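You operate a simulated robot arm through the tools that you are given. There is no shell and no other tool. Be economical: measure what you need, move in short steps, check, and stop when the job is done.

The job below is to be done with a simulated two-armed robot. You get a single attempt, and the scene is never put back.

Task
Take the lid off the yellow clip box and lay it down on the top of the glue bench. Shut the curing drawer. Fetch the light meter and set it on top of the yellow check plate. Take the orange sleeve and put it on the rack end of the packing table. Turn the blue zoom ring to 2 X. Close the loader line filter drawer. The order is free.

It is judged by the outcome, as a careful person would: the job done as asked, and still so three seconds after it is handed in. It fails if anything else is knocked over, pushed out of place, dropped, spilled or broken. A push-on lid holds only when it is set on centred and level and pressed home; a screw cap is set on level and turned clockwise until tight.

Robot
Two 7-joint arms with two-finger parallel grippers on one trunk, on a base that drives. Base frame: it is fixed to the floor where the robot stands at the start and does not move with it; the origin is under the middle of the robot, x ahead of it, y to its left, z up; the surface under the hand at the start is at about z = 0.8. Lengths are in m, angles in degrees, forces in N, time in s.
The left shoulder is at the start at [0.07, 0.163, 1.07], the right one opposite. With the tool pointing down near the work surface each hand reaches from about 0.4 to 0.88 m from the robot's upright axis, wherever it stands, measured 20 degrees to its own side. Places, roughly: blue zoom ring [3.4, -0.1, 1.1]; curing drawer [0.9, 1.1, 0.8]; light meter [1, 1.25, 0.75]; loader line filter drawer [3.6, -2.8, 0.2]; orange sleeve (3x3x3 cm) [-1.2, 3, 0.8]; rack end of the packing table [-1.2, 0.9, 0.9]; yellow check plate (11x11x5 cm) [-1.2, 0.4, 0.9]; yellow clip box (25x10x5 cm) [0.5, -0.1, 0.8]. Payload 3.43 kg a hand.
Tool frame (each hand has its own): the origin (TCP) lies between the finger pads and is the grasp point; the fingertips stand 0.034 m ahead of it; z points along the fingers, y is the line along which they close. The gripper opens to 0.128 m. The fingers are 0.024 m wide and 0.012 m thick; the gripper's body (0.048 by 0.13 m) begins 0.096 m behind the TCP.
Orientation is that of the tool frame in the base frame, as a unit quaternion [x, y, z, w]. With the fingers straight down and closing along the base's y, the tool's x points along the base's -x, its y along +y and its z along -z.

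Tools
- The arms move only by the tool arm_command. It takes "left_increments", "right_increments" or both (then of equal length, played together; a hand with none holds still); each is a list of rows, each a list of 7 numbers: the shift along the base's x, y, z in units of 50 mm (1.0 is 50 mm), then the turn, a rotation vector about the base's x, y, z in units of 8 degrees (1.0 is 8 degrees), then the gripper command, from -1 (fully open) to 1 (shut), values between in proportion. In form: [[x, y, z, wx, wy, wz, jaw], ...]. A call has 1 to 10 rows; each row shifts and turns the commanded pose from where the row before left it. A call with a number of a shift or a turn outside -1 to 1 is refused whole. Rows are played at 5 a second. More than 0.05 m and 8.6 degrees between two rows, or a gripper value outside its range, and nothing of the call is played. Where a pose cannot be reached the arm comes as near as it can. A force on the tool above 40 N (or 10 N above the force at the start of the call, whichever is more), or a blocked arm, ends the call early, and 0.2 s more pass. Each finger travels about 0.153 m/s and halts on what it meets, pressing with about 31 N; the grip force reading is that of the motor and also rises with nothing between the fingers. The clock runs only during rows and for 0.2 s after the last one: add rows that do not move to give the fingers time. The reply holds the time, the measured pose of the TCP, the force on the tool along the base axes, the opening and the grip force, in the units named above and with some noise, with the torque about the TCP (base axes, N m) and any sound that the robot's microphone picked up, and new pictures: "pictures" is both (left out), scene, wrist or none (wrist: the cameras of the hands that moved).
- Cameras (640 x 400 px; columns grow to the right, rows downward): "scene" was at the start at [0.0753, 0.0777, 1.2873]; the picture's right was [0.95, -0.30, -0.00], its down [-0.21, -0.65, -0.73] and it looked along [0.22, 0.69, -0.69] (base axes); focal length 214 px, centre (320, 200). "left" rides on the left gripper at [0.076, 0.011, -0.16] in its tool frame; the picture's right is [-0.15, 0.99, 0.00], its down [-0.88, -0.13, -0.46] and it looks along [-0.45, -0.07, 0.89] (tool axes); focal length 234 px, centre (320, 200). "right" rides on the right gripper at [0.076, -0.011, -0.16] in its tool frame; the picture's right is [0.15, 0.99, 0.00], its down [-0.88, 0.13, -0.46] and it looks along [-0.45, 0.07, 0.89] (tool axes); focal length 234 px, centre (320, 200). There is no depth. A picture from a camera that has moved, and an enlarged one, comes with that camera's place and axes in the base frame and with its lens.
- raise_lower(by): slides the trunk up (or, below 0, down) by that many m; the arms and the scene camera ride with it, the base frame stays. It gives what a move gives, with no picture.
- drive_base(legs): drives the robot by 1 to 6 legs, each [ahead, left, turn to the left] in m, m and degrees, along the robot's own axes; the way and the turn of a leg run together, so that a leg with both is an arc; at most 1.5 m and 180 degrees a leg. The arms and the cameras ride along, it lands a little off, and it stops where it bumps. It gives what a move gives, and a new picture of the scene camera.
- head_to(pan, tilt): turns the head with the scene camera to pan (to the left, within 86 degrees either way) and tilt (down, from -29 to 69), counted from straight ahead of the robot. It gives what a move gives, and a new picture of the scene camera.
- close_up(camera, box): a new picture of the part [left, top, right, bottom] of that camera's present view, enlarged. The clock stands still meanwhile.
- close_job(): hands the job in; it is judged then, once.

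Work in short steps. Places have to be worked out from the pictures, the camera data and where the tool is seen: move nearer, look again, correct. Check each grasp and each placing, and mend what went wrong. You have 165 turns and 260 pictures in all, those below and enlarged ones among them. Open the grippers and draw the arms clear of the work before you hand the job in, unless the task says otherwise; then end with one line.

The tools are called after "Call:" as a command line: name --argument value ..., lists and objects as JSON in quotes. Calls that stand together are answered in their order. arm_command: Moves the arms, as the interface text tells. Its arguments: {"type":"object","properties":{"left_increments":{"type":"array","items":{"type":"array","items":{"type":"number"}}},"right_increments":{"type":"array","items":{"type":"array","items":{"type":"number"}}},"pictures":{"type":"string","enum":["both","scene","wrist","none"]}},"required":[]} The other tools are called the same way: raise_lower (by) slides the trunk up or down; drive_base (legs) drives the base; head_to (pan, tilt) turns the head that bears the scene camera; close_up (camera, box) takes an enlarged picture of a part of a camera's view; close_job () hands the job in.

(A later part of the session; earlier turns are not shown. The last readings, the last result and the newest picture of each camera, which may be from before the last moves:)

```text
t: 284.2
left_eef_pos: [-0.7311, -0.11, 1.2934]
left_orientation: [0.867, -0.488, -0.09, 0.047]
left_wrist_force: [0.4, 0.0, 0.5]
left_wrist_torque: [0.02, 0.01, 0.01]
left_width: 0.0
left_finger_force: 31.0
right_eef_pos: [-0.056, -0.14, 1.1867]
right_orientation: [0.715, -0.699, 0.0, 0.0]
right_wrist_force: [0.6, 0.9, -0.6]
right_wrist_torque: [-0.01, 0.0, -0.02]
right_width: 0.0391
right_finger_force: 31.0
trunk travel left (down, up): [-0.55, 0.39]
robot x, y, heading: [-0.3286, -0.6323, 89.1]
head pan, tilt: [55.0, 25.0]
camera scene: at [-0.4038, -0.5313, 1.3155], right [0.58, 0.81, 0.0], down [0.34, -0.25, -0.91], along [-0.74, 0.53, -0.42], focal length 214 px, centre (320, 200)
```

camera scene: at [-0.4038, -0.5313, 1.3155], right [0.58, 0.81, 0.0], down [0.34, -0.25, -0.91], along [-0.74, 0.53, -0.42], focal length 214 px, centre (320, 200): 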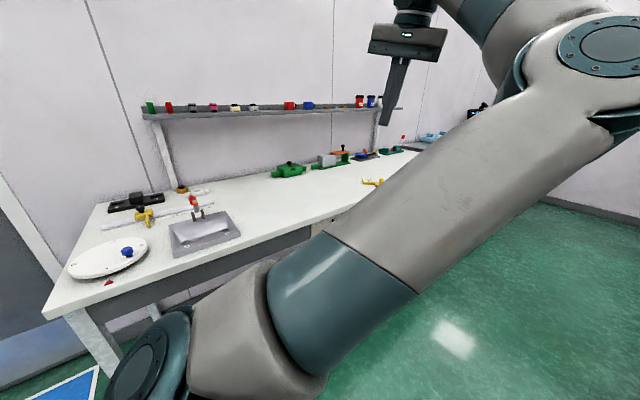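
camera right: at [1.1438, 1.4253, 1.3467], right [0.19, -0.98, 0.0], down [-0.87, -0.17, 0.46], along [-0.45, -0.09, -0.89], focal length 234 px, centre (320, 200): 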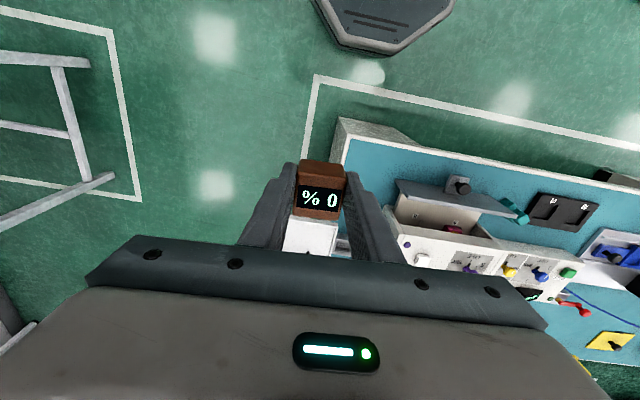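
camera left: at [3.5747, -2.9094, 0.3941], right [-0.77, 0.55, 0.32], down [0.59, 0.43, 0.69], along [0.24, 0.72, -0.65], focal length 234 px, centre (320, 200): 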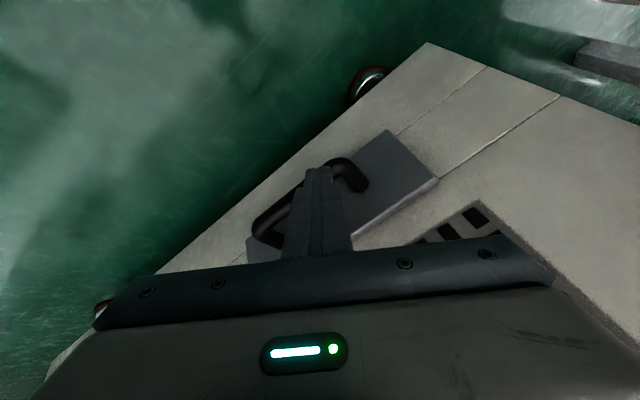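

I go on to y≈0.25 and turn to face the packing table.

Call:
drive_base --legs '[[0.88, 0, 0], [0, 0, 90]]'

Call:
head_to --pan -25 --tilt 30

```text
t: 292.7
left_eef_pos: [-0.8461, -0.1447, 1.2931]
left_orientation: [0.96, 0.262, -0.031, 0.098]
left_wrist_force: [0.1, -0.8, 0.9]
left_wrist_torque: [0.02, -0.03, 0.02]
left_width: 0.0001
left_finger_force: 30.3
right_eef_pos: [-0.8102, 0.5307, 1.1888]
right_orientation: [1.0, 0.005, 0.0, 0.0]
right_wrist_force: [0.3, 0.0, -0.3]
right_wrist_torque: [0.01, -0.02, 0.03]
right_width: 0.0392
right_finger_force: 31.6
trunk travel left (down, up): [-0.55, 0.39]
robot x, y, heading: [-0.3195, 0.2522, 178.7]
head pan, tilt: [55.0, 25.0]
camera scene: at [-0.4238, 0.177, 1.3155], right [-0.81, 0.59, 0.0], down [0.25, 0.34, -0.91], along [-0.54, -0.73, -0.42], focal length 214 px, centre (320, 200)
```

scene: 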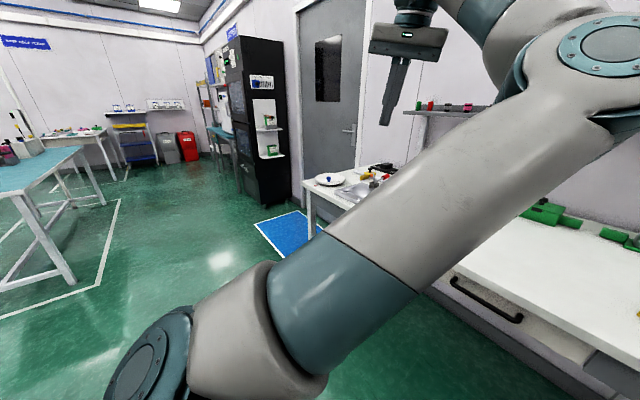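

```text
t: 294.2
left_eef_pos: [-0.8461, -0.1457, 1.2931]
left_orientation: [0.959, 0.263, -0.031, 0.097]
left_wrist_force: [0.4, 0.0, -0.5]
left_wrist_torque: [0.02, -0.02, -0.03]
left_width: 0.0
left_finger_force: 31.1
right_eef_pos: [-0.8103, 0.5312, 1.1881]
right_orientation: [1.0, 0.006, 0.001, 0.0]
right_wrist_force: [-0.5, 0.2, -0.2]
right_wrist_torque: [0.02, 0.04, -0.02]
right_width: 0.0392
right_finger_force: 31.1
trunk travel left (down, up): [-0.55, 0.39]
robot x, y, heading: [-0.3168, 0.2508, 178.5]
head pan, tilt: [-25.0, 30.0]
camera scene: at [-0.4504, 0.2913, 1.3075], right [0.44, 0.9, 0.0], down [0.45, -0.22, -0.87], along [-0.78, 0.38, -0.5], focal length 214 px, centre (320, 200)
```

scene: 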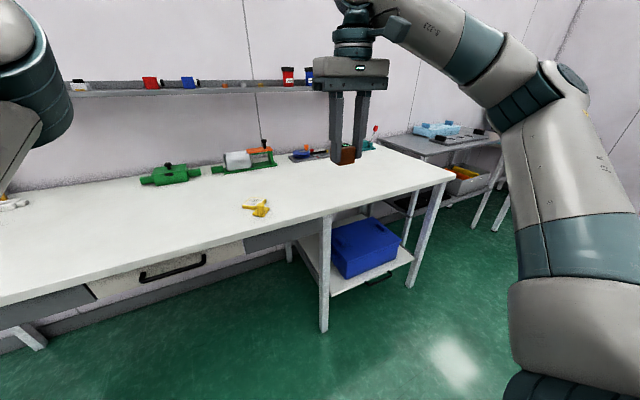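

I enlarge the table's right half.

Call:
close_up --camera "scene" --box '[220, 110, 460, 260]'

Call:
close_up --camera "scene" --box '[220, 180, 300, 230]'

```text
2.67 times, centred on (340, 185) of scene
camera zoom: at [-0.4504, 0.2913, 1.3075], right [0.44, 0.9, 0.0], down [0.45, -0.22, -0.87], along [-0.78, 0.38, -0.5], focal length 572 px, centre (267, 240)
```

zoom: 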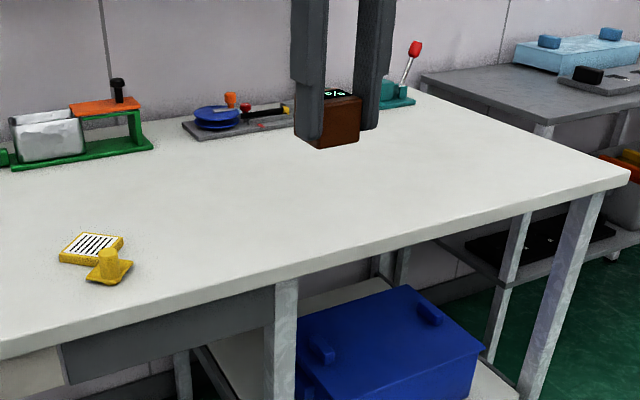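

```text
8.00 times, centred on (260, 205) of scene
camera zoom: at [-0.4504, 0.2913, 1.3075], right [0.44, 0.9, 0.0], down [0.45, -0.22, -0.87], along [-0.78, 0.38, -0.5], focal length 1716 px, centre (800, 160)
```

zoom: 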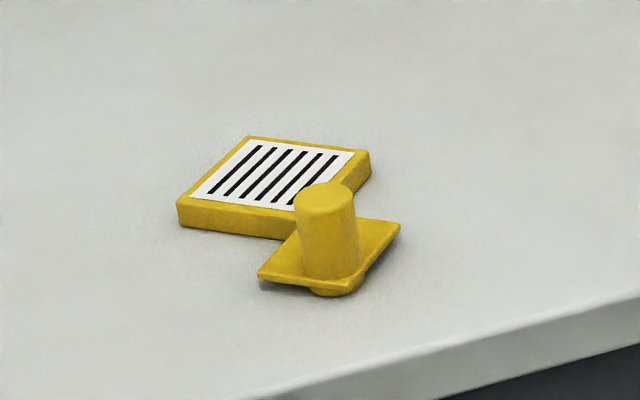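

The check plate is the yellow block with the striped top (≈6 cm square, centred ≈[−1.18, 0.375], its handle post toward us). I drive 0.2 m closer and look with the right wrist camera.

Call:
drive_base --legs '[[0.2, 0, 1.3]]'

Call:
arm_command --right_increments '[[-0.5, -0.6, -0.2, 0, 0, 0, 1], [-0.5, -0.6, -0.2, 0, 0, 0, 1], [-0.5, -0.6, -0.2, 0, 0, 0, 1], [-0.5, -0.6, -0.2, 0, 0, 0, 1], [-0.5, -0.6, -0.2, 0, 0, 0, 1]]' --pictures "wrist"

```text
t: 295.8
left_eef_pos: [-1.0331, -0.1557, 1.294]
left_orientation: [0.956, 0.274, -0.03, 0.098]
left_wrist_force: [-0.3, -0.4, -0.1]
left_wrist_torque: [-0.01, 0.01, -0.01]
left_width: 0.0001
left_finger_force: 30.9
right_eef_pos: [-1.0147, 0.5199, 1.1869]
right_orientation: [1.0, 0.018, -0.001, 0.0]
right_wrist_force: [0.0, 0.1, 0.2]
right_wrist_torque: [-0.03, 0.0, -0.03]
right_width: 0.039
right_finger_force: 30.6
trunk travel left (down, up): [-0.55, 0.39]
robot x, y, heading: [-0.518, 0.2524, -180.2]
head pan, tilt: [-25.0, 30.0]
camera scene: at [-0.6487, 0.2901, 1.3075], right [0.42, 0.91, 0.0], down [0.45, -0.21, -0.87], along [-0.79, 0.36, -0.5], focal length 214 px, centre (320, 200)
```

scene: 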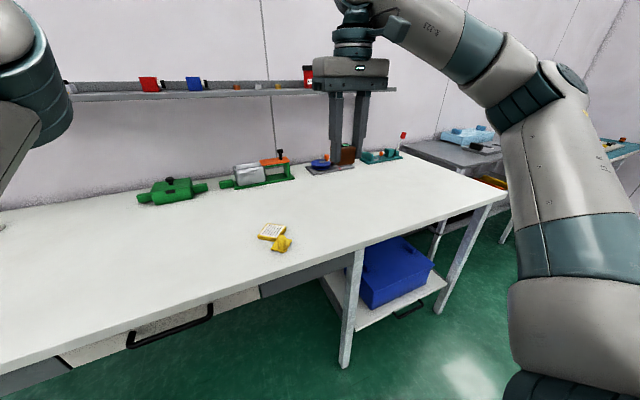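

```text
t: 297.0
left_eef_pos: [-1.0358, -0.1581, 1.2923]
left_orientation: [0.956, 0.274, -0.028, 0.098]
left_wrist_force: [-0.4, -0.2, -0.4]
left_wrist_torque: [0.01, -0.05, -0.02]
left_width: 0.0
left_finger_force: 30.7
right_eef_pos: [-1.1409, 0.3682, 1.1369]
right_orientation: [1.0, 0.017, 0.001, -0.001]
right_wrist_force: [-0.1, 0.3, -0.7]
right_wrist_torque: [0.0, -0.02, -0.03]
right_width: 0.039
right_finger_force: 31.6
trunk travel left (down, up): [-0.55, 0.39]
robot x, y, heading: [-0.5128, 0.252, -179.9]
head pan, tilt: [-25.0, 30.0]
camera right: at [-1.0666, 0.3818, 1.2954], right [0.18, -0.98, 0.0], down [-0.88, -0.16, 0.45], along [-0.45, -0.08, -0.89], focal length 234 px, centre (320, 200)
```

right: 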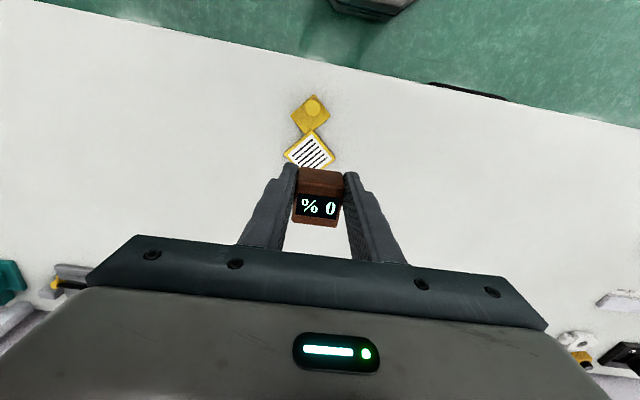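

I get a precise view of the plate from the scene camera.

Call:
close_up --camera "scene" --box '[240, 210, 304, 260]'

Call:
close_up --camera "right" --box '[260, 80, 372, 150]'

```text
8.00 times, centred on (272, 235) of scene
camera zoom: at [-0.6499, 0.2885, 1.3074], right [0.42, 0.91, 0.0], down [0.45, -0.21, -0.87], along [-0.79, 0.36, -0.5], focal length 1716 px, centre (704, -80)
```

zoom: 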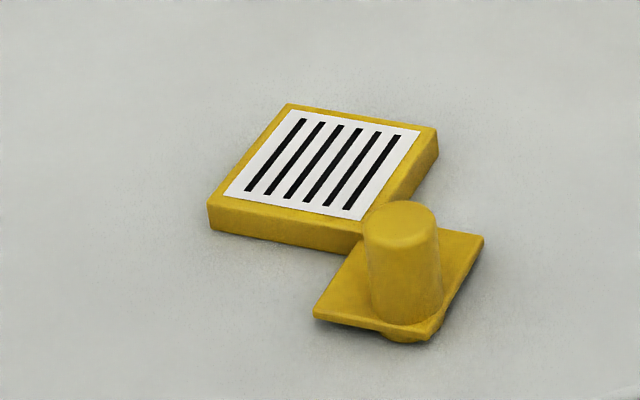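

```text
5.71 times, centred on (316, 115) of right
camera zoom: at [-1.0666, 0.3818, 1.2954], right [0.18, -0.98, 0.0], down [-0.88, -0.16, 0.45], along [-0.45, -0.08, -0.89], focal length 1338 px, centre (343, 686)
```

zoom: 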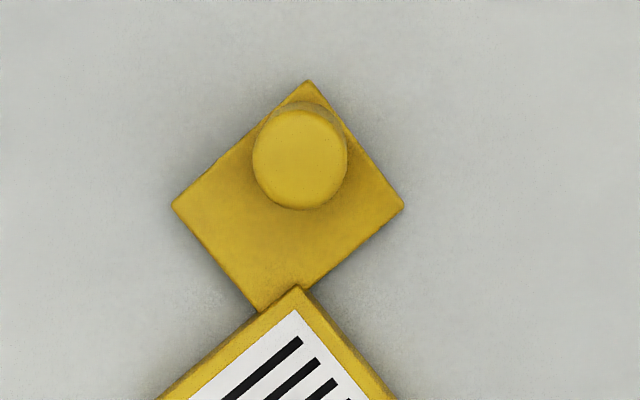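

Plate centre ≈ [−1.186, 0.378], top z≈0.89. I move over it and descend to z 0.965.

Call:
arm_command --right_increments '[[-0.4, 0.1, -0.2, 0, 0, 0, 1], [-0.4, 0.1, -0.5, 0, 0, 0, 1], [0, 0, -0.8, 0, 0, 0, 1], [0, 0, -0.8, 0, 0, 0, 1], [0, 0, -0.8, 0, 0, 0, 1], [0, 0, -0.4, 0, 0, 0, 1]]' --pictures "wrist"

Call:
close_up --camera "scene" --box '[232, 190, 328, 260]'

```text
t: 298.4
left_eef_pos: [-1.0327, -0.1562, 1.2934]
left_orientation: [0.956, 0.274, -0.029, 0.098]
left_wrist_force: [-0.1, 0.3, -0.1]
left_wrist_torque: [0.01, -0.01, -0.02]
left_width: 0.0002
left_finger_force: 30.9
right_eef_pos: [-1.1803, 0.3802, 0.9633]
right_orientation: [1.0, 0.017, 0.0, 0.0]
right_wrist_force: [0.1, -0.1, -0.3]
right_wrist_torque: [-0.02, -0.02, 0.02]
right_width: 0.0392
right_finger_force: 30.7
trunk travel left (down, up): [-0.55, 0.39]
robot x, y, heading: [-0.5185, 0.2534, -180.1]
head pan, tilt: [-25.0, 30.0]
camera right: at [-1.1058, 0.3935, 1.1213], right [0.18, -0.98, 0.0], down [-0.88, -0.16, 0.46], along [-0.45, -0.08, -0.89], focal length 234 px, centre (320, 200)
```

right: 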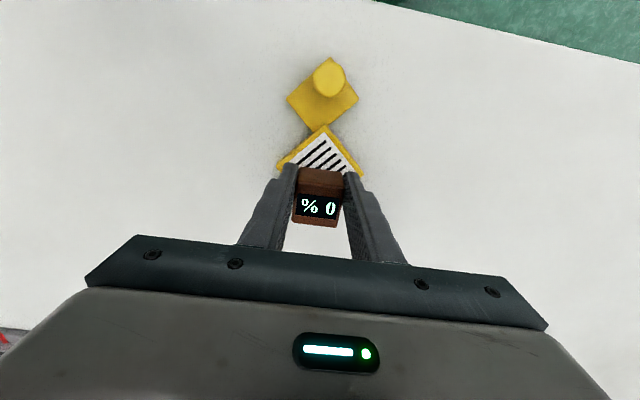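

```text
5.71 times, centred on (280, 225) of scene
camera zoom: at [-0.6488, 0.29, 1.3075], right [0.42, 0.91, 0.0], down [0.45, -0.21, -0.87], along [-0.79, 0.36, -0.5], focal length 1226 px, centre (549, 57)
```

zoom: 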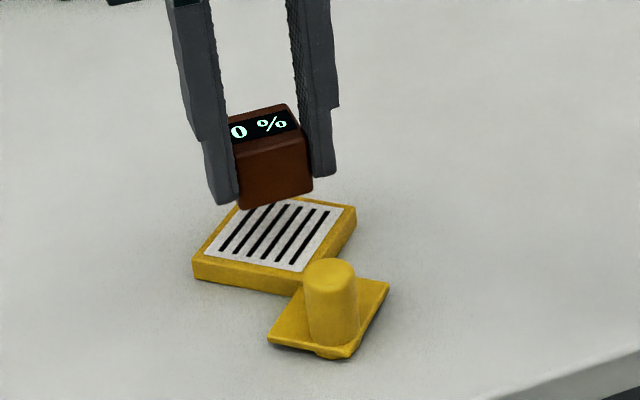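

Alignment is within a few mm (meter centre ≈[−1.193, 0.380] vs plate centre [−1.188, 0.377]). I correct and lower gently.

Call:
arm_command --right_increments '[[0.1, -0.06, -0.2, 0, 0, 0, 1], [0, 0, -0.15, 0, 0, 0, 1], [0, 0, -0.05, 0, 0, 0, 1], [0, 0, -0.05, 0, 0, 0, 1], [0, 0, -0.05, 0, 0, 0, 1]]' --pictures "none"

Call:
close_up --camera "scene" --box '[232, 190, 328, 260]'

```text
t: 299.6
left_eef_pos: [-1.0329, -0.1555, 1.2941]
left_orientation: [0.956, 0.275, -0.029, 0.098]
left_wrist_force: [0.4, -0.5, 1.2]
left_wrist_torque: [0.01, -0.01, -0.01]
left_width: 0.0
left_finger_force: 31.0
right_eef_pos: [-1.175, 0.3766, 0.9377]
right_orientation: [1.0, 0.018, 0.0, 0.0]
right_wrist_force: [0.0, -0.6, -0.1]
right_wrist_torque: [0.05, -0.03, 0.0]
right_width: 0.0391
right_finger_force: 31.1
trunk travel left (down, up): [-0.55, 0.39]
robot x, y, heading: [-0.5173, 0.2552, -180.0]
head pan, tilt: [-25.0, 30.0]
```

```text
5.71 times, centred on (280, 225) of scene
camera zoom: at [-0.6487, 0.29, 1.3075], right [0.42, 0.91, 0.0], down [0.45, -0.21, -0.87], along [-0.79, 0.36, -0.5], focal length 1226 px, centre (549, 57)
```

zoom: 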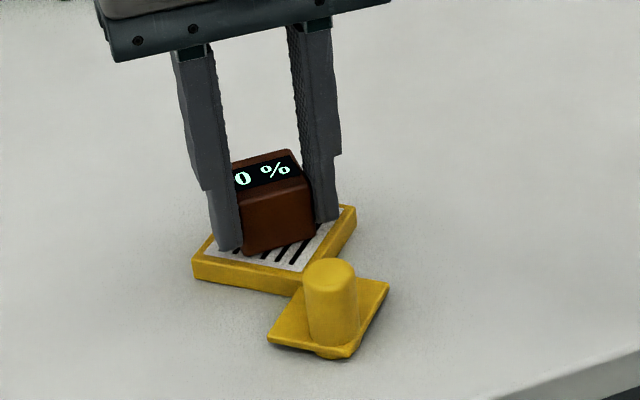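

Almost down. 2 mm steps until contact.

Call:
arm_command --right_increments '[[0, 0, -0.04, 0, 0, 0, 1], [0, 0, -0.04, 0, 0, 0, 1]]' --pictures "none"

Call:
arm_command --right_increments '[[0, 0, -0.03, 0, 0, 0, 1], [0, 0, -0.03, 0, 0, 0, 1]]' --pictures "none"

Call:
close_up --camera "scene" --box '[232, 190, 328, 260]'

```text
t: 300.2
left_eef_pos: [-1.0321, -0.1571, 1.2948]
left_orientation: [0.956, 0.274, -0.03, 0.097]
left_wrist_force: [-0.3, 0.1, 0.7]
left_wrist_torque: [0.02, -0.03, -0.04]
left_width: 0.0001
left_finger_force: 31.3
right_eef_pos: [-1.1748, 0.3776, 0.9363]
right_orientation: [1.0, 0.017, -0.003, 0.002]
right_wrist_force: [-3.4, 1.1, 15.8]
right_wrist_torque: [0.12, 0.37, -0.03]
right_width: 0.0391
right_finger_force: 31.1
trunk travel left (down, up): [-0.55, 0.39]
robot x, y, heading: [-0.5169, 0.2543, -179.9]
head pan, tilt: [-25.0, 30.0]
```

```text
t: 300.8
left_eef_pos: [-1.0311, -0.1568, 1.294]
left_orientation: [0.956, 0.275, -0.03, 0.097]
left_wrist_force: [0.2, 0.1, -0.2]
left_wrist_torque: [0.02, 0.0, -0.01]
left_width: 0.0
left_finger_force: 30.7
right_eef_pos: [-1.1742, 0.3778, 0.9339]
right_orientation: [1.0, 0.017, -0.002, 0.0]
right_wrist_force: [-5.9, 1.4, 28.3]
right_wrist_torque: [0.09, 0.27, -0.06]
right_width: 0.0392
right_finger_force: 31.2
trunk travel left (down, up): [-0.55, 0.39]
robot x, y, heading: [-0.5118, 0.2519, -179.7]
head pan, tilt: [-25.0, 30.0]
```

```text
5.71 times, centred on (280, 225) of scene
camera zoom: at [-0.6462, 0.2897, 1.308], right [0.42, 0.91, 0.0], down [0.45, -0.21, -0.87], along [-0.79, 0.36, -0.5], focal length 1226 px, centre (549, 57)
```

zoom: 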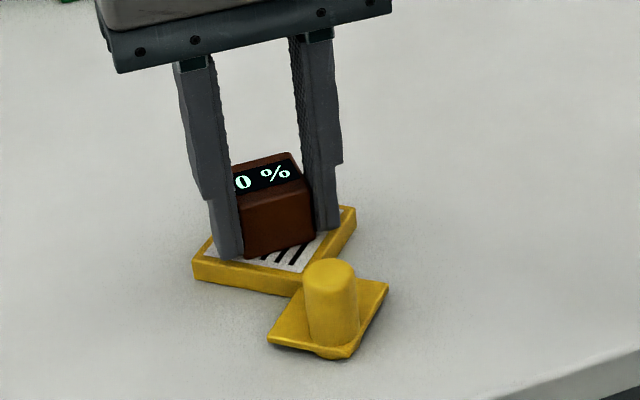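

It rests on the plate (28 N). I relax the pressure, open, and rise straight up.

Call:
arm_command --right_increments '[[0, 0, 0.07, 0, 0, 0, 1], [0, 0, 0, 0, 0, 0, 0.7], [0, 0, 0, 0, 0, 0, 0.2], [0, 0, 0, 0, 0, 0, 0], [0, 0, 0.5, 0, 0, 0, 0], [0, 0, 0.9, 0, 0, 0, 0], [0, 0, 0.9, 0, 0, 0, 0], [0.5, 0.3, 0.8, 0, 0, 0, 0], [0.5, 0.4, 0.7, 0, 0, 0, 0]]' --pictures "wrist"

Call:
close_up --camera "scene" --box '[232, 190, 328, 260]'

```text
t: 302.8
left_eef_pos: [-1.0303, -0.1557, 1.2944]
left_orientation: [0.956, 0.275, -0.03, 0.098]
left_wrist_force: [-0.1, 0.0, 0.6]
left_wrist_torque: [0.0, 0.05, -0.01]
left_width: 0.0
left_finger_force: 30.8
right_eef_pos: [-1.1235, 0.4125, 1.1261]
right_orientation: [1.0, 0.017, -0.001, 0.0]
right_wrist_force: [-0.5, 0.3, -0.7]
right_wrist_torque: [0.0, 0.05, 0.02]
right_width: 0.0641
right_finger_force: 0.1
trunk travel left (down, up): [-0.55, 0.39]
robot x, y, heading: [-0.5134, 0.2521, -179.7]
head pan, tilt: [-25.0, 30.0]
camera right: at [-1.0477, 0.4258, 1.2841], right [0.18, -0.98, 0.0], down [-0.87, -0.16, 0.46], along [-0.45, -0.08, -0.89], focal length 234 px, centre (320, 200)
```

right: 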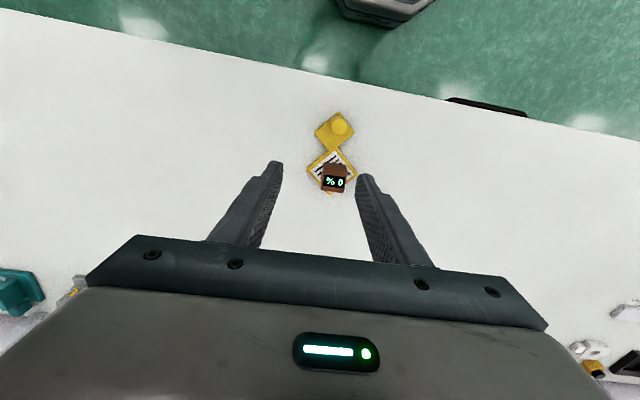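

```text
5.71 times, centred on (280, 225) of scene
camera zoom: at [-0.6466, 0.2907, 1.3076], right [0.42, 0.91, 0.0], down [0.45, -0.21, -0.87], along [-0.79, 0.36, -0.5], focal length 1226 px, centre (549, 57)
```

zoom: 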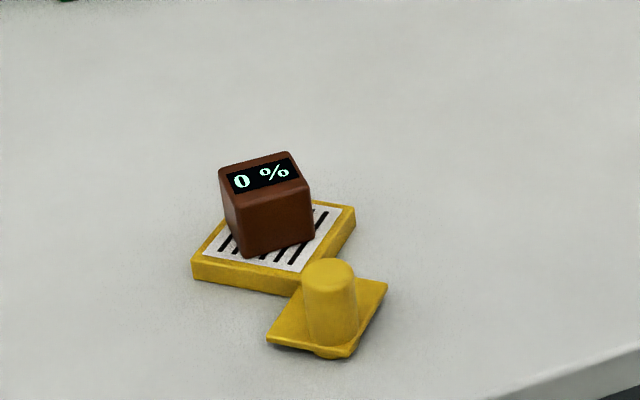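

The meter stands on the plate. Now the orange sleeve: I back up, turn to +y, and drive to y≈2.1.

Call:
arm_command --right_increments '[[0.6, 0.3, 0.4, 0, 0, 0, 0], [0.4, 0.2, 0.4, 0, 0, 0, 0], [0, 0, 0.4, 0, 0, 0, 0]]' --pictures "none"

Call:
drive_base --legs '[[-0.25, 0, 0], [0, 0, -90], [1.5, 0, 0]]'

Call:
head_to --pan 45 --tilt 25

```text
t: 303.6
left_eef_pos: [-1.0337, -0.1575, 1.2942]
left_orientation: [0.956, 0.275, -0.028, 0.097]
left_wrist_force: [0.0, -0.2, -1.6]
left_wrist_torque: [0.01, 0.01, 0.01]
left_width: 0.0
left_finger_force: 30.8
right_eef_pos: [-1.076, 0.4371, 1.1842]
right_orientation: [1.0, 0.018, 0.001, 0.0]
right_wrist_force: [0.1, 0.2, -0.2]
right_wrist_torque: [0.03, -0.03, -0.01]
right_width: 0.064
right_finger_force: 0.1
trunk travel left (down, up): [-0.55, 0.39]
robot x, y, heading: [-0.5166, 0.2523, -179.7]
head pan, tilt: [-25.0, 30.0]
```

```text
t: 316.3
left_eef_pos: [-0.7024, 2.2604, 1.2942]
left_orientation: [0.874, -0.475, -0.09, 0.049]
left_wrist_force: [0.2, 0.2, -0.5]
left_wrist_torque: [0.02, 0.04, -0.05]
left_width: 0.0001
left_finger_force: 31.1
right_eef_pos: [-0.1101, 2.3121, 1.1858]
right_orientation: [0.725, -0.689, 0.0, 0.0]
right_wrist_force: [0.8, -0.1, -1.0]
right_wrist_torque: [0.01, 0.02, 0.0]
right_width: 0.064
right_finger_force: 0.0
trunk travel left (down, up): [-0.55, 0.39]
robot x, y, heading: [-0.2894, 1.7487, 91.3]
head pan, tilt: [-25.0, 30.0]
camera scene: at [-0.2487, 1.8823, 1.3075], right [0.91, -0.4, 0.0], down [-0.2, -0.46, -0.87], along [0.35, 0.79, -0.5], focal length 214 px, centre (320, 200)
```

scene: 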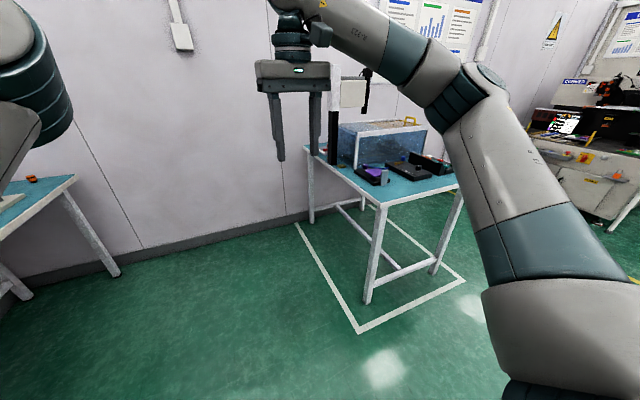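

```text
t: 317.7
left_eef_pos: [-0.7029, 2.2602, 1.293]
left_orientation: [0.874, -0.475, -0.089, 0.048]
left_wrist_force: [0.5, -0.4, 0.2]
left_wrist_torque: [0.03, 0.04, 0.03]
left_width: 0.0
left_finger_force: 30.6
right_eef_pos: [-0.1097, 2.3117, 1.1846]
right_orientation: [0.725, -0.688, 0.0, -0.001]
right_wrist_force: [-0.5, -0.4, 0.5]
right_wrist_torque: [0.04, 0.0, 0.0]
right_width: 0.0638
right_finger_force: 0.0
trunk travel left (down, up): [-0.55, 0.39]
robot x, y, heading: [-0.2829, 1.7528, 90.9]
head pan, tilt: [45.0, 25.0]
camera scene: at [-0.3517, 1.8634, 1.3155], right [0.69, 0.72, 0.0], down [0.3, -0.29, -0.91], along [-0.65, 0.63, -0.42], focal length 214 px, centre (320, 200)
```

scene: 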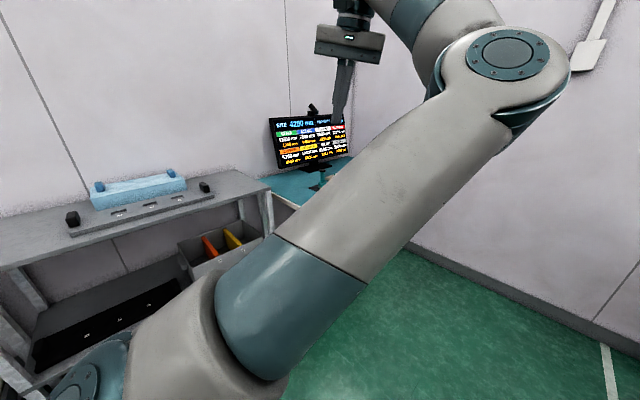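

The orange piece sits on the teal table at the left rear. I advance to y≈2.65 and turn to face that table.

Call:
drive_base --legs '[[0.9, 0, 0], [0, 0, 90]]'

Call:
head_to --pan -20 --tilt 35

```text
t: 326.3
left_eef_pos: [-0.8056, 2.2316, 1.2933]
left_orientation: [0.95, 0.294, -0.027, 0.098]
left_wrist_force: [-0.3, -0.8, -0.5]
left_wrist_torque: [-0.01, -0.01, -0.01]
left_width: 0.0
left_finger_force: 31.0
right_eef_pos: [-0.8717, 2.8231, 1.1852]
right_orientation: [0.999, 0.038, 0.0, 0.001]
right_wrist_force: [0.7, 0.0, -0.1]
right_wrist_torque: [-0.03, -0.01, 0.02]
right_width: 0.064
right_finger_force: 0.0
trunk travel left (down, up): [-0.55, 0.39]
robot x, y, heading: [-0.3061, 2.6629, -177.5]
head pan, tilt: [45.0, 25.0]
camera scene: at [-0.4185, 2.5906, 1.3154], right [-0.74, 0.68, 0.0], down [0.29, 0.31, -0.91], along [-0.61, -0.67, -0.42], focal length 214 px, centre (320, 200)
```

scene: 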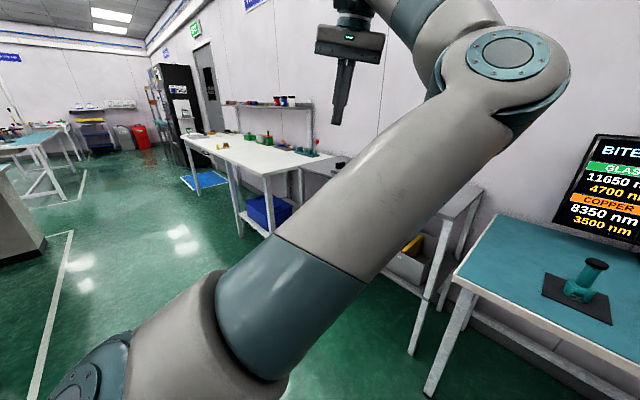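

```text
t: 327.7
left_eef_pos: [-0.8057, 2.2319, 1.2935]
left_orientation: [0.951, 0.294, -0.027, 0.098]
left_wrist_force: [0.1, -0.3, -0.7]
left_wrist_torque: [0.03, 0.03, 0.02]
left_width: 0.0001
left_finger_force: 31.1
right_eef_pos: [-0.8721, 2.8229, 1.1855]
right_orientation: [0.999, 0.039, 0.0, -0.001]
right_wrist_force: [0.5, 0.3, -0.3]
right_wrist_torque: [0.02, 0.0, 0.01]
right_width: 0.0641
right_finger_force: 0.1
trunk travel left (down, up): [-0.55, 0.39]
robot x, y, heading: [-0.3047, 2.6581, -177.4]
head pan, tilt: [-20.0, 35.0]
camera scene: at [-0.4402, 2.6851, 1.2997], right [0.3, 0.95, 0.0], down [0.55, -0.17, -0.82], along [-0.78, 0.25, -0.57], focal length 214 px, centre (320, 200)
```

scene: 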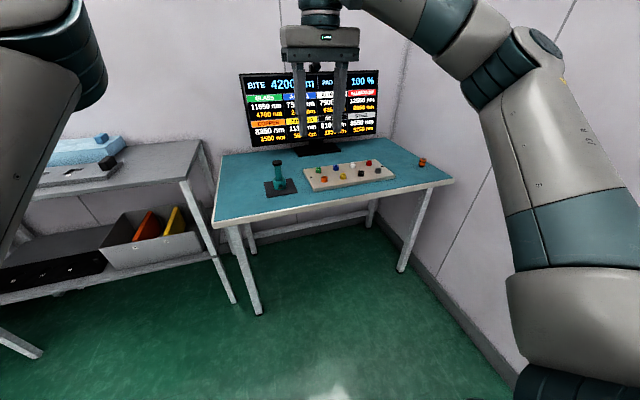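

Call:
close_up --camera "scene" --box '[250, 140, 450, 210]'

Call:
close_up --camera "scene" --box '[398, 145, 446, 175]'

```text
3.20 times, centred on (350, 175) of scene
camera zoom: at [-0.4402, 2.6851, 1.2997], right [0.3, 0.95, 0.0], down [0.55, -0.17, -0.82], along [-0.78, 0.25, -0.57], focal length 686 px, centre (224, 280)
```

zoom: 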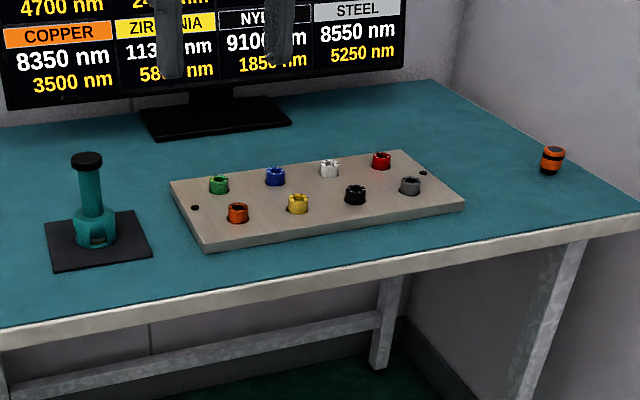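

```text
13.33 times, centred on (422, 160) of scene
camera zoom: at [-0.4402, 2.6851, 1.2997], right [0.3, 0.95, 0.0], down [0.55, -0.17, -0.82], along [-0.78, 0.25, -0.57], focal length 2860 px, centre (-1040, 733)
```

zoom: 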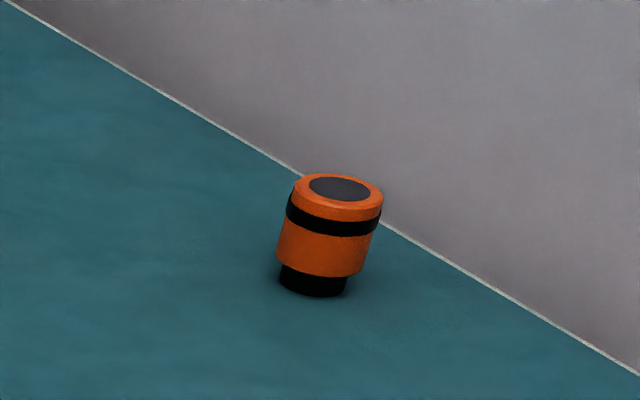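

The orange sleeve is the one standing in the tray at ≈[−1.2, 2.95] (the given place). I drive closer and square up.

Call:
drive_base --legs '[[0.2, 0, -2.6]]'

Call:
arm_command --right_increments '[[-0.3, 0.5, -0.3, 0, 0, 0, 0.2], [-0.3, 0.5, -0.3, 0, 0, 0, 0.2], [-0.3, 0.5, -0.3, 0, 0, 0, 0.2]]' --pictures "wrist"

Call:
close_up --camera "scene" --box '[250, 150, 410, 250]'

```text
t: 329.3
left_eef_pos: [-1.0263, 2.2505, 1.2941]
left_orientation: [0.957, 0.273, -0.03, 0.098]
left_wrist_force: [-0.9, 1.1, 0.3]
left_wrist_torque: [-0.01, 0.02, -0.02]
left_width: 0.0
left_finger_force: 31.3
right_eef_pos: [-1.065, 2.8433, 1.1825]
right_orientation: [1.0, 0.016, 0.0, 0.0]
right_wrist_force: [0.3, 0.5, -0.5]
right_wrist_torque: [0.01, -0.04, -0.01]
right_width: 0.064
right_finger_force: 0.1
trunk travel left (down, up): [-0.55, 0.39]
robot x, y, heading: [-0.508, 2.6587, 179.9]
head pan, tilt: [-20.0, 35.0]
camera scene: at [-0.6397, 2.6871, 1.2997], right [0.34, 0.94, 0.0], down [0.54, -0.2, -0.82], along [-0.77, 0.28, -0.57], focal length 214 px, centre (320, 200)
```

scene: 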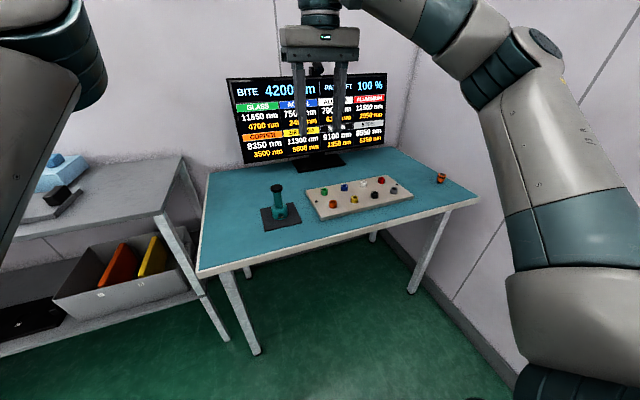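

```text
t: 330.1
left_eef_pos: [-1.0256, 2.2513, 1.2949]
left_orientation: [0.956, 0.273, -0.029, 0.098]
left_wrist_force: [0.1, -0.4, 0.0]
left_wrist_torque: [-0.03, -0.04, 0.01]
left_width: 0.0
left_finger_force: 30.7
right_eef_pos: [-1.1086, 2.9195, 1.1392]
right_orientation: [1.0, 0.015, 0.0, 0.0]
right_wrist_force: [-0.1, 0.0, 0.1]
right_wrist_torque: [-0.02, 0.01, -0.01]
right_width: 0.0509
right_finger_force: 0.1
trunk travel left (down, up): [-0.55, 0.39]
robot x, y, heading: [-0.51, 2.6614, 179.9]
head pan, tilt: [-20.0, 35.0]
camera right: at [-1.0343, 2.9337, 1.2985], right [0.18, -0.98, 0.0], down [-0.88, -0.16, 0.46], along [-0.45, -0.08, -0.89], focal length 234 px, centre (320, 200)
```

right: 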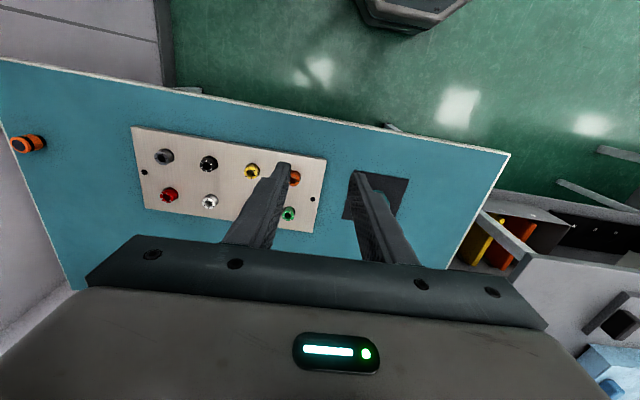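

```text
4.00 times, centred on (330, 200) of scene
camera zoom: at [-0.6398, 2.688, 1.2996], right [0.34, 0.94, 0.0], down [0.54, -0.2, -0.82], along [-0.77, 0.28, -0.57], focal length 858 px, centre (280, 200)
```

zoom: 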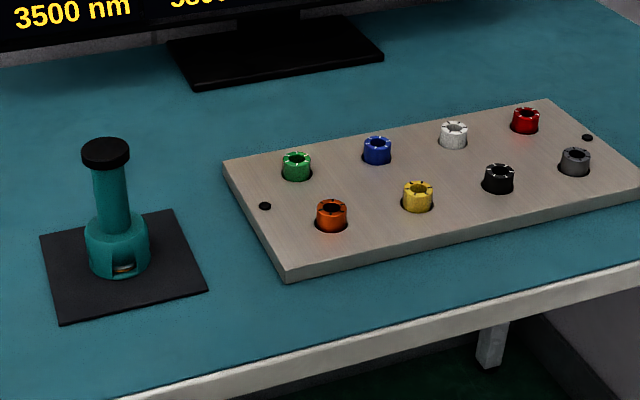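

Sleeve top ≈ [−1.223, 2.952, 0.843]. I bring the right hand above it.

Call:
arm_command --right_increments '[[-0.57, 0.165, -0.7, 0, 0, 0, 0.2], [-0.57, 0.165, -0.7, 0, 0, 0, 0.2], [-0.57, 0.165, -0.7, 0, 0, 0, 0.2], [-0.57, 0.165, -0.7, 0, 0, 0, 0.2], [0, 0, -0.6, 0, 0, 0, 0.2]]' --pictures "wrist"

Call:
close_up --camera "scene" --box '[270, 140, 398, 220]'

```text
t: 331.3
left_eef_pos: [-1.0252, 2.2517, 1.2954]
left_orientation: [0.957, 0.272, -0.03, 0.097]
left_wrist_force: [-0.3, 0.4, 0.4]
left_wrist_torque: [-0.02, 0.02, -0.02]
left_width: 0.0002
left_finger_force: 31.0
right_eef_pos: [-1.2233, 2.9531, 0.9711]
right_orientation: [1.0, 0.015, 0.0, -0.001]
right_wrist_force: [0.3, -0.4, -0.2]
right_wrist_torque: [-0.04, 0.01, -0.06]
right_width: 0.051
right_finger_force: 0.2
trunk travel left (down, up): [-0.55, 0.39]
robot x, y, heading: [-0.5067, 2.6604, 179.8]
head pan, tilt: [-20.0, 35.0]
camera right: at [-1.1486, 2.9657, 1.1289], right [0.18, -0.98, 0.0], down [-0.88, -0.16, 0.46], along [-0.45, -0.08, -0.89], focal length 234 px, centre (320, 200)
```

right: 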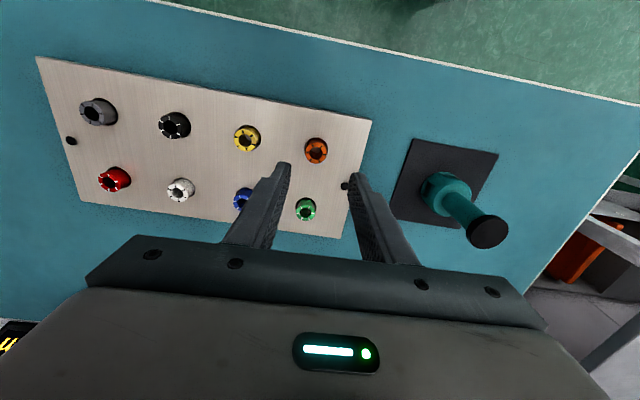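

```text
5.00 times, centred on (334, 180) of scene
camera zoom: at [-0.6393, 2.6876, 1.2998], right [0.34, 0.94, 0.0], down [0.54, -0.2, -0.82], along [-0.77, 0.28, -0.57], focal length 1072 px, centre (250, 300)
```

zoom: 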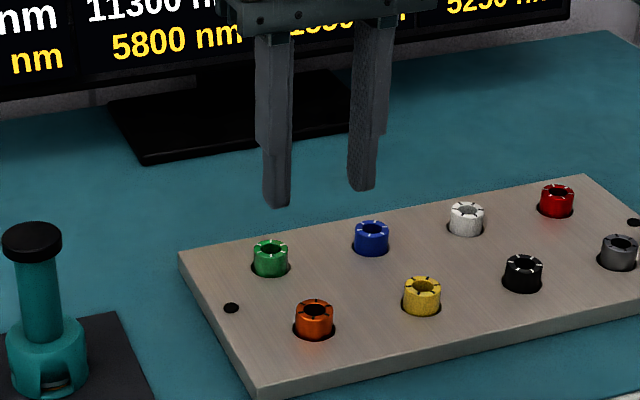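

Aligned within 2 mm. I lower to z 0.868 (tips ≈0.834) and check.

Call:
arm_command --right_increments '[[0, 0.04, -0.8, 0, 0, 0, 0.2], [0, 0, -0.8, 0, 0, 0, 0.2], [0, 0, -0.46, 0, 0, 0, 0.2]]' --pictures "wrist"

Call:
close_up --camera "scene" --box '[295, 180, 359, 220]'

```text
t: 332.1
left_eef_pos: [-1.0258, 2.2513, 1.2936]
left_orientation: [0.957, 0.273, -0.03, 0.097]
left_wrist_force: [0.2, 0.1, -0.7]
left_wrist_torque: [0.02, 0.0, -0.03]
left_width: 0.0
left_finger_force: 30.8
right_eef_pos: [-1.2234, 2.9526, 0.8649]
right_orientation: [1.0, 0.015, 0.0, 0.0]
right_wrist_force: [-0.2, -0.4, 0.2]
right_wrist_torque: [0.0, -0.01, -0.04]
right_width: 0.0512
right_finger_force: 0.1
trunk travel left (down, up): [-0.55, 0.39]
robot x, y, heading: [-0.5055, 2.6573, 179.9]
head pan, tilt: [-20.0, 35.0]
camera right: at [-1.1488, 2.9671, 1.0241], right [0.18, -0.98, 0.0], down [-0.88, -0.16, 0.46], along [-0.45, -0.08, -0.89], focal length 234 px, centre (320, 200)
```

right: 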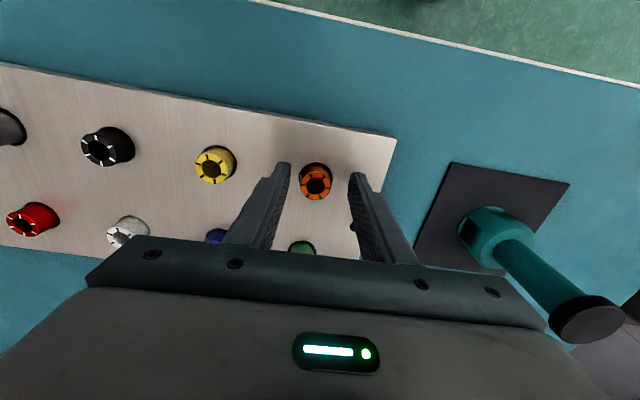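

```text
10.00 times, centred on (327, 200) of scene
camera zoom: at [-0.6399, 2.6872, 1.2997], right [0.34, 0.94, 0.0], down [0.54, -0.2, -0.82], along [-0.77, 0.28, -0.57], focal length 2145 px, centre (250, 200)
```

zoom: 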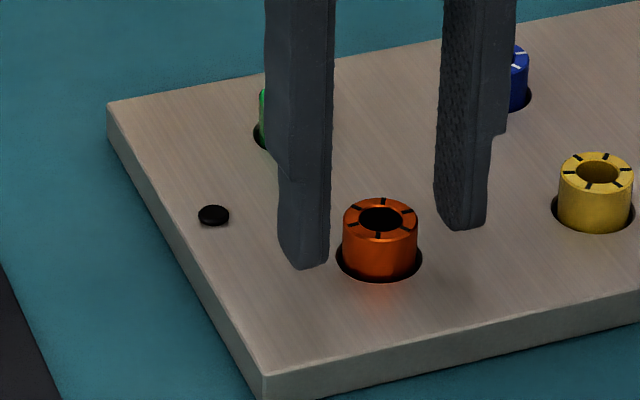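

Fingers straddle the sleeve, clear of the tray. I close.

Call:
arm_command --right_increments '[[0, 0, -0.04, 0, 0, 0, 0.4], [0, 0, 0, 0, 0, 0, 0.7], [0, 0, 0, 0, 0, 0, 1], [0, 0, 0, 0, 0, 0, 1]]' --pictures "wrist"

```text
t: 333.1
left_eef_pos: [-1.0251, 2.252, 1.2929]
left_orientation: [0.956, 0.273, -0.03, 0.099]
left_wrist_force: [0.6, -0.6, -0.3]
left_wrist_torque: [0.0, -0.04, 0.01]
left_width: 0.0
left_finger_force: 30.6
right_eef_pos: [-1.223, 2.9532, 0.8645]
right_orientation: [1.0, 0.016, 0.0, 0.0]
right_wrist_force: [-1.8, 5.0, 3.6]
right_wrist_torque: [0.15, 0.09, -0.07]
right_width: 0.027
right_finger_force: 30.9
trunk travel left (down, up): [-0.55, 0.39]
robot x, y, heading: [-0.5106, 2.6535, 180.0]
head pan, tilt: [-20.0, 35.0]
camera right: at [-1.1484, 2.968, 1.023], right [0.18, -0.98, 0.0], down [-0.88, -0.16, 0.46], along [-0.45, -0.08, -0.89], focal length 234 px, centre (320, 200)
```

right: 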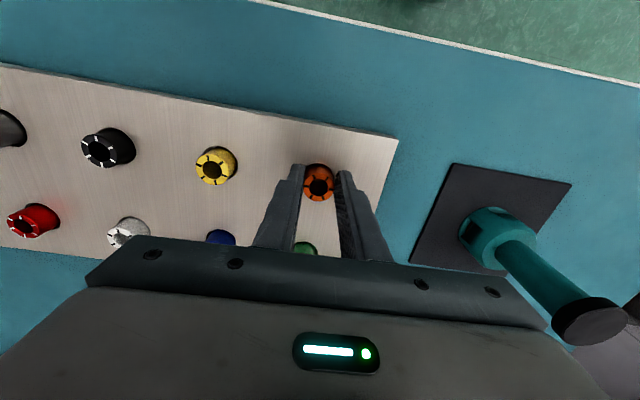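

Gripped (27 mm). I lift it straight out.

Call:
arm_command --right_increments '[[0, 0, 0.3, 0, 0, 0, 1], [0, 0, 0.3, 0, 0, 0, 1], [0, 0, 0.6, 0, 0, 0, 1], [0, 0, 0.9, 0, 0, 0, 1], [0, 0, 0.9, 0, 0, 0, 1], [0.3, -0.3, 0.8, 0, 0, 0, 1], [0.4, -0.3, 0.8, 0, 0, 0, 1], [0.5, -0.3, 0.8, 0, 0, 0, 1], [0.5, -0.3, 0.6, 0, 0, 0, 1], [0.5, -0.3, 0.5, 0, 0, 0, 1]]' --pictures "both"

Call:
close_up --camera "scene" --box '[250, 130, 410, 230]'

```text
t: 335.3
left_eef_pos: [-1.0239, 2.2492, 1.295]
left_orientation: [0.957, 0.272, -0.029, 0.097]
left_wrist_force: [0.1, -1.3, 0.0]
left_wrist_torque: [0.04, 0.0, 0.01]
left_width: 0.0001
left_finger_force: 31.1
right_eef_pos: [-1.1124, 2.878, 1.1917]
right_orientation: [1.0, 0.016, 0.0, -0.001]
right_wrist_force: [0.0, -0.4, -0.3]
right_wrist_torque: [0.09, 0.02, 0.0]
right_width: 0.0268
right_finger_force: 30.8
trunk travel left (down, up): [-0.55, 0.39]
robot x, y, heading: [-0.5092, 2.6583, 179.9]
head pan, tilt: [-20.0, 35.0]
camera scene: at [-0.6383, 2.6863, 1.2998], right [0.34, 0.94, 0.0], down [0.54, -0.2, -0.82], along [-0.77, 0.28, -0.57], focal length 214 px, centre (320, 200)
camera right: at [-1.0374, 2.8913, 1.3496], right [0.18, -0.98, 0.0], down [-0.88, -0.16, 0.46], along [-0.45, -0.08, -0.89], focal length 234 px, centre (320, 200)
```

scene: 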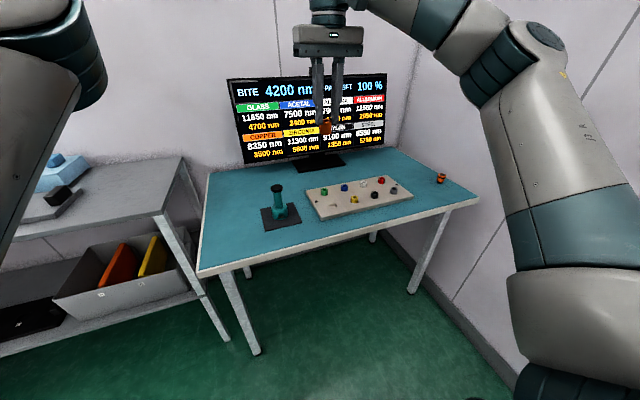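
right: 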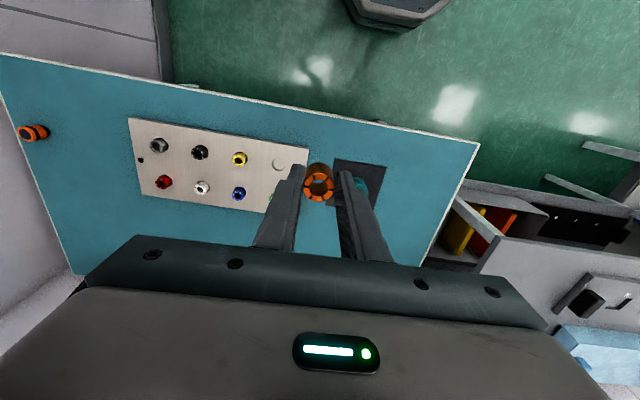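

```text
4.00 times, centred on (330, 180) of scene
camera zoom: at [-0.6383, 2.6863, 1.2998], right [0.34, 0.94, 0.0], down [0.54, -0.2, -0.82], along [-0.77, 0.28, -0.57], focal length 858 px, centre (280, 280)
```

zoom: 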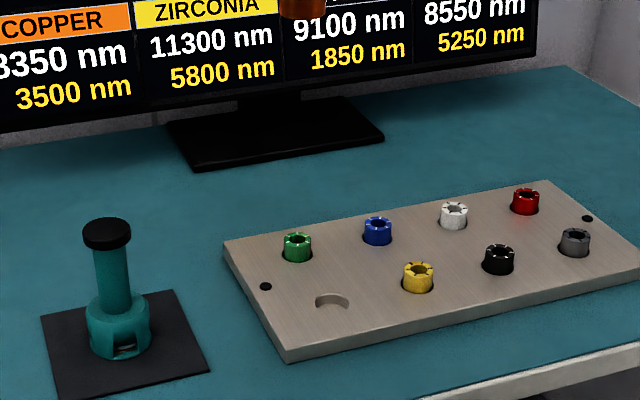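

The sleeve is in hand; the rest stayed put. I drive back to the packing table's right (rack) end.

Call:
drive_base --legs '[[-0.25, 0, 0], [0, 0, 90], [1.0, 0, 0], [1.02, 0, 0], [0, 0, -90]]'

Call:
head_to --pan -20 --tilt 35

```text
t: 354.4
left_eef_pos: [-0.8274, 0.2469, 1.2929]
left_orientation: [0.96, 0.26, -0.031, 0.097]
left_wrist_force: [0.3, 0.9, 0.7]
left_wrist_torque: [0.0, 0.0, -0.03]
left_width: 0.0
left_finger_force: 30.6
right_eef_pos: [-0.9015, 0.8772, 1.1893]
right_orientation: [1.0, 0.002, 0.0, 0.0]
right_wrist_force: [0.4, 0.4, -1.2]
right_wrist_torque: [-0.02, -0.04, 0.03]
right_width: 0.0269
right_finger_force: 30.5
trunk travel left (down, up): [-0.55, 0.39]
robot x, y, heading: [-0.2984, 0.641, 178.5]
head pan, tilt: [-20.0, 35.0]
camera scene: at [-0.4311, 0.6723, 1.2997], right [0.37, 0.93, 0.0], down [0.53, -0.21, -0.82], along [-0.76, 0.3, -0.57], focal length 214 px, centre (320, 200)
```

scene: 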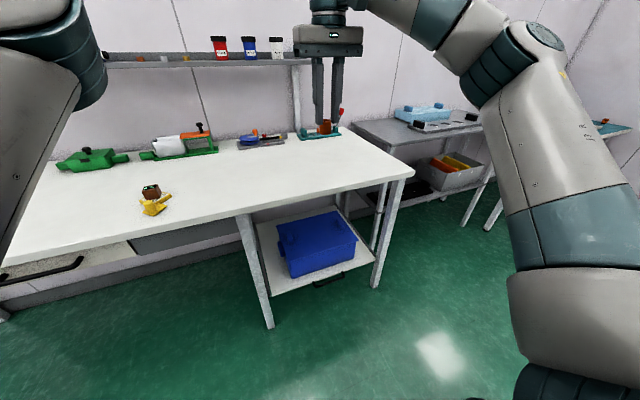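

```text
t: 355.0
left_eef_pos: [-0.8286, 0.2459, 1.2948]
left_orientation: [0.96, 0.26, -0.031, 0.098]
left_wrist_force: [0.3, -0.1, 0.5]
left_wrist_torque: [-0.03, -0.01, -0.01]
left_width: 0.0002
left_finger_force: 31.2
right_eef_pos: [-0.9017, 0.8762, 1.1904]
right_orientation: [1.0, 0.003, 0.0, 0.0]
right_wrist_force: [-0.2, 0.5, -0.7]
right_wrist_torque: [0.03, 0.0, 0.0]
right_width: 0.027
right_finger_force: 30.9
trunk travel left (down, up): [-0.55, 0.39]
robot x, y, heading: [-0.301, 0.6389, 178.3]
head pan, tilt: [-20.0, 35.0]
camera scene: at [-0.4311, 0.6723, 1.2997], right [0.37, 0.93, 0.0], down [0.53, -0.21, -0.82], along [-0.76, 0.3, -0.57], focal length 214 px, centre (320, 200)
```

scene: 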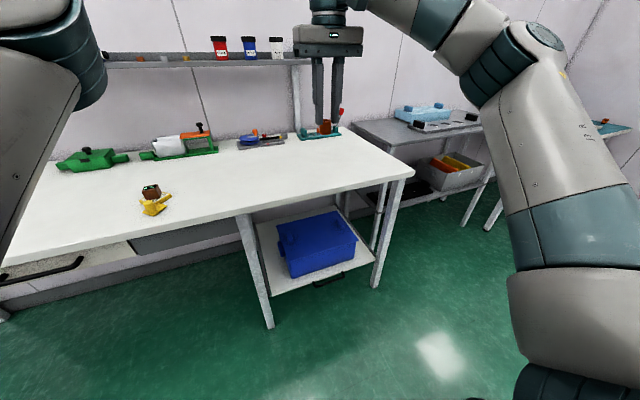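

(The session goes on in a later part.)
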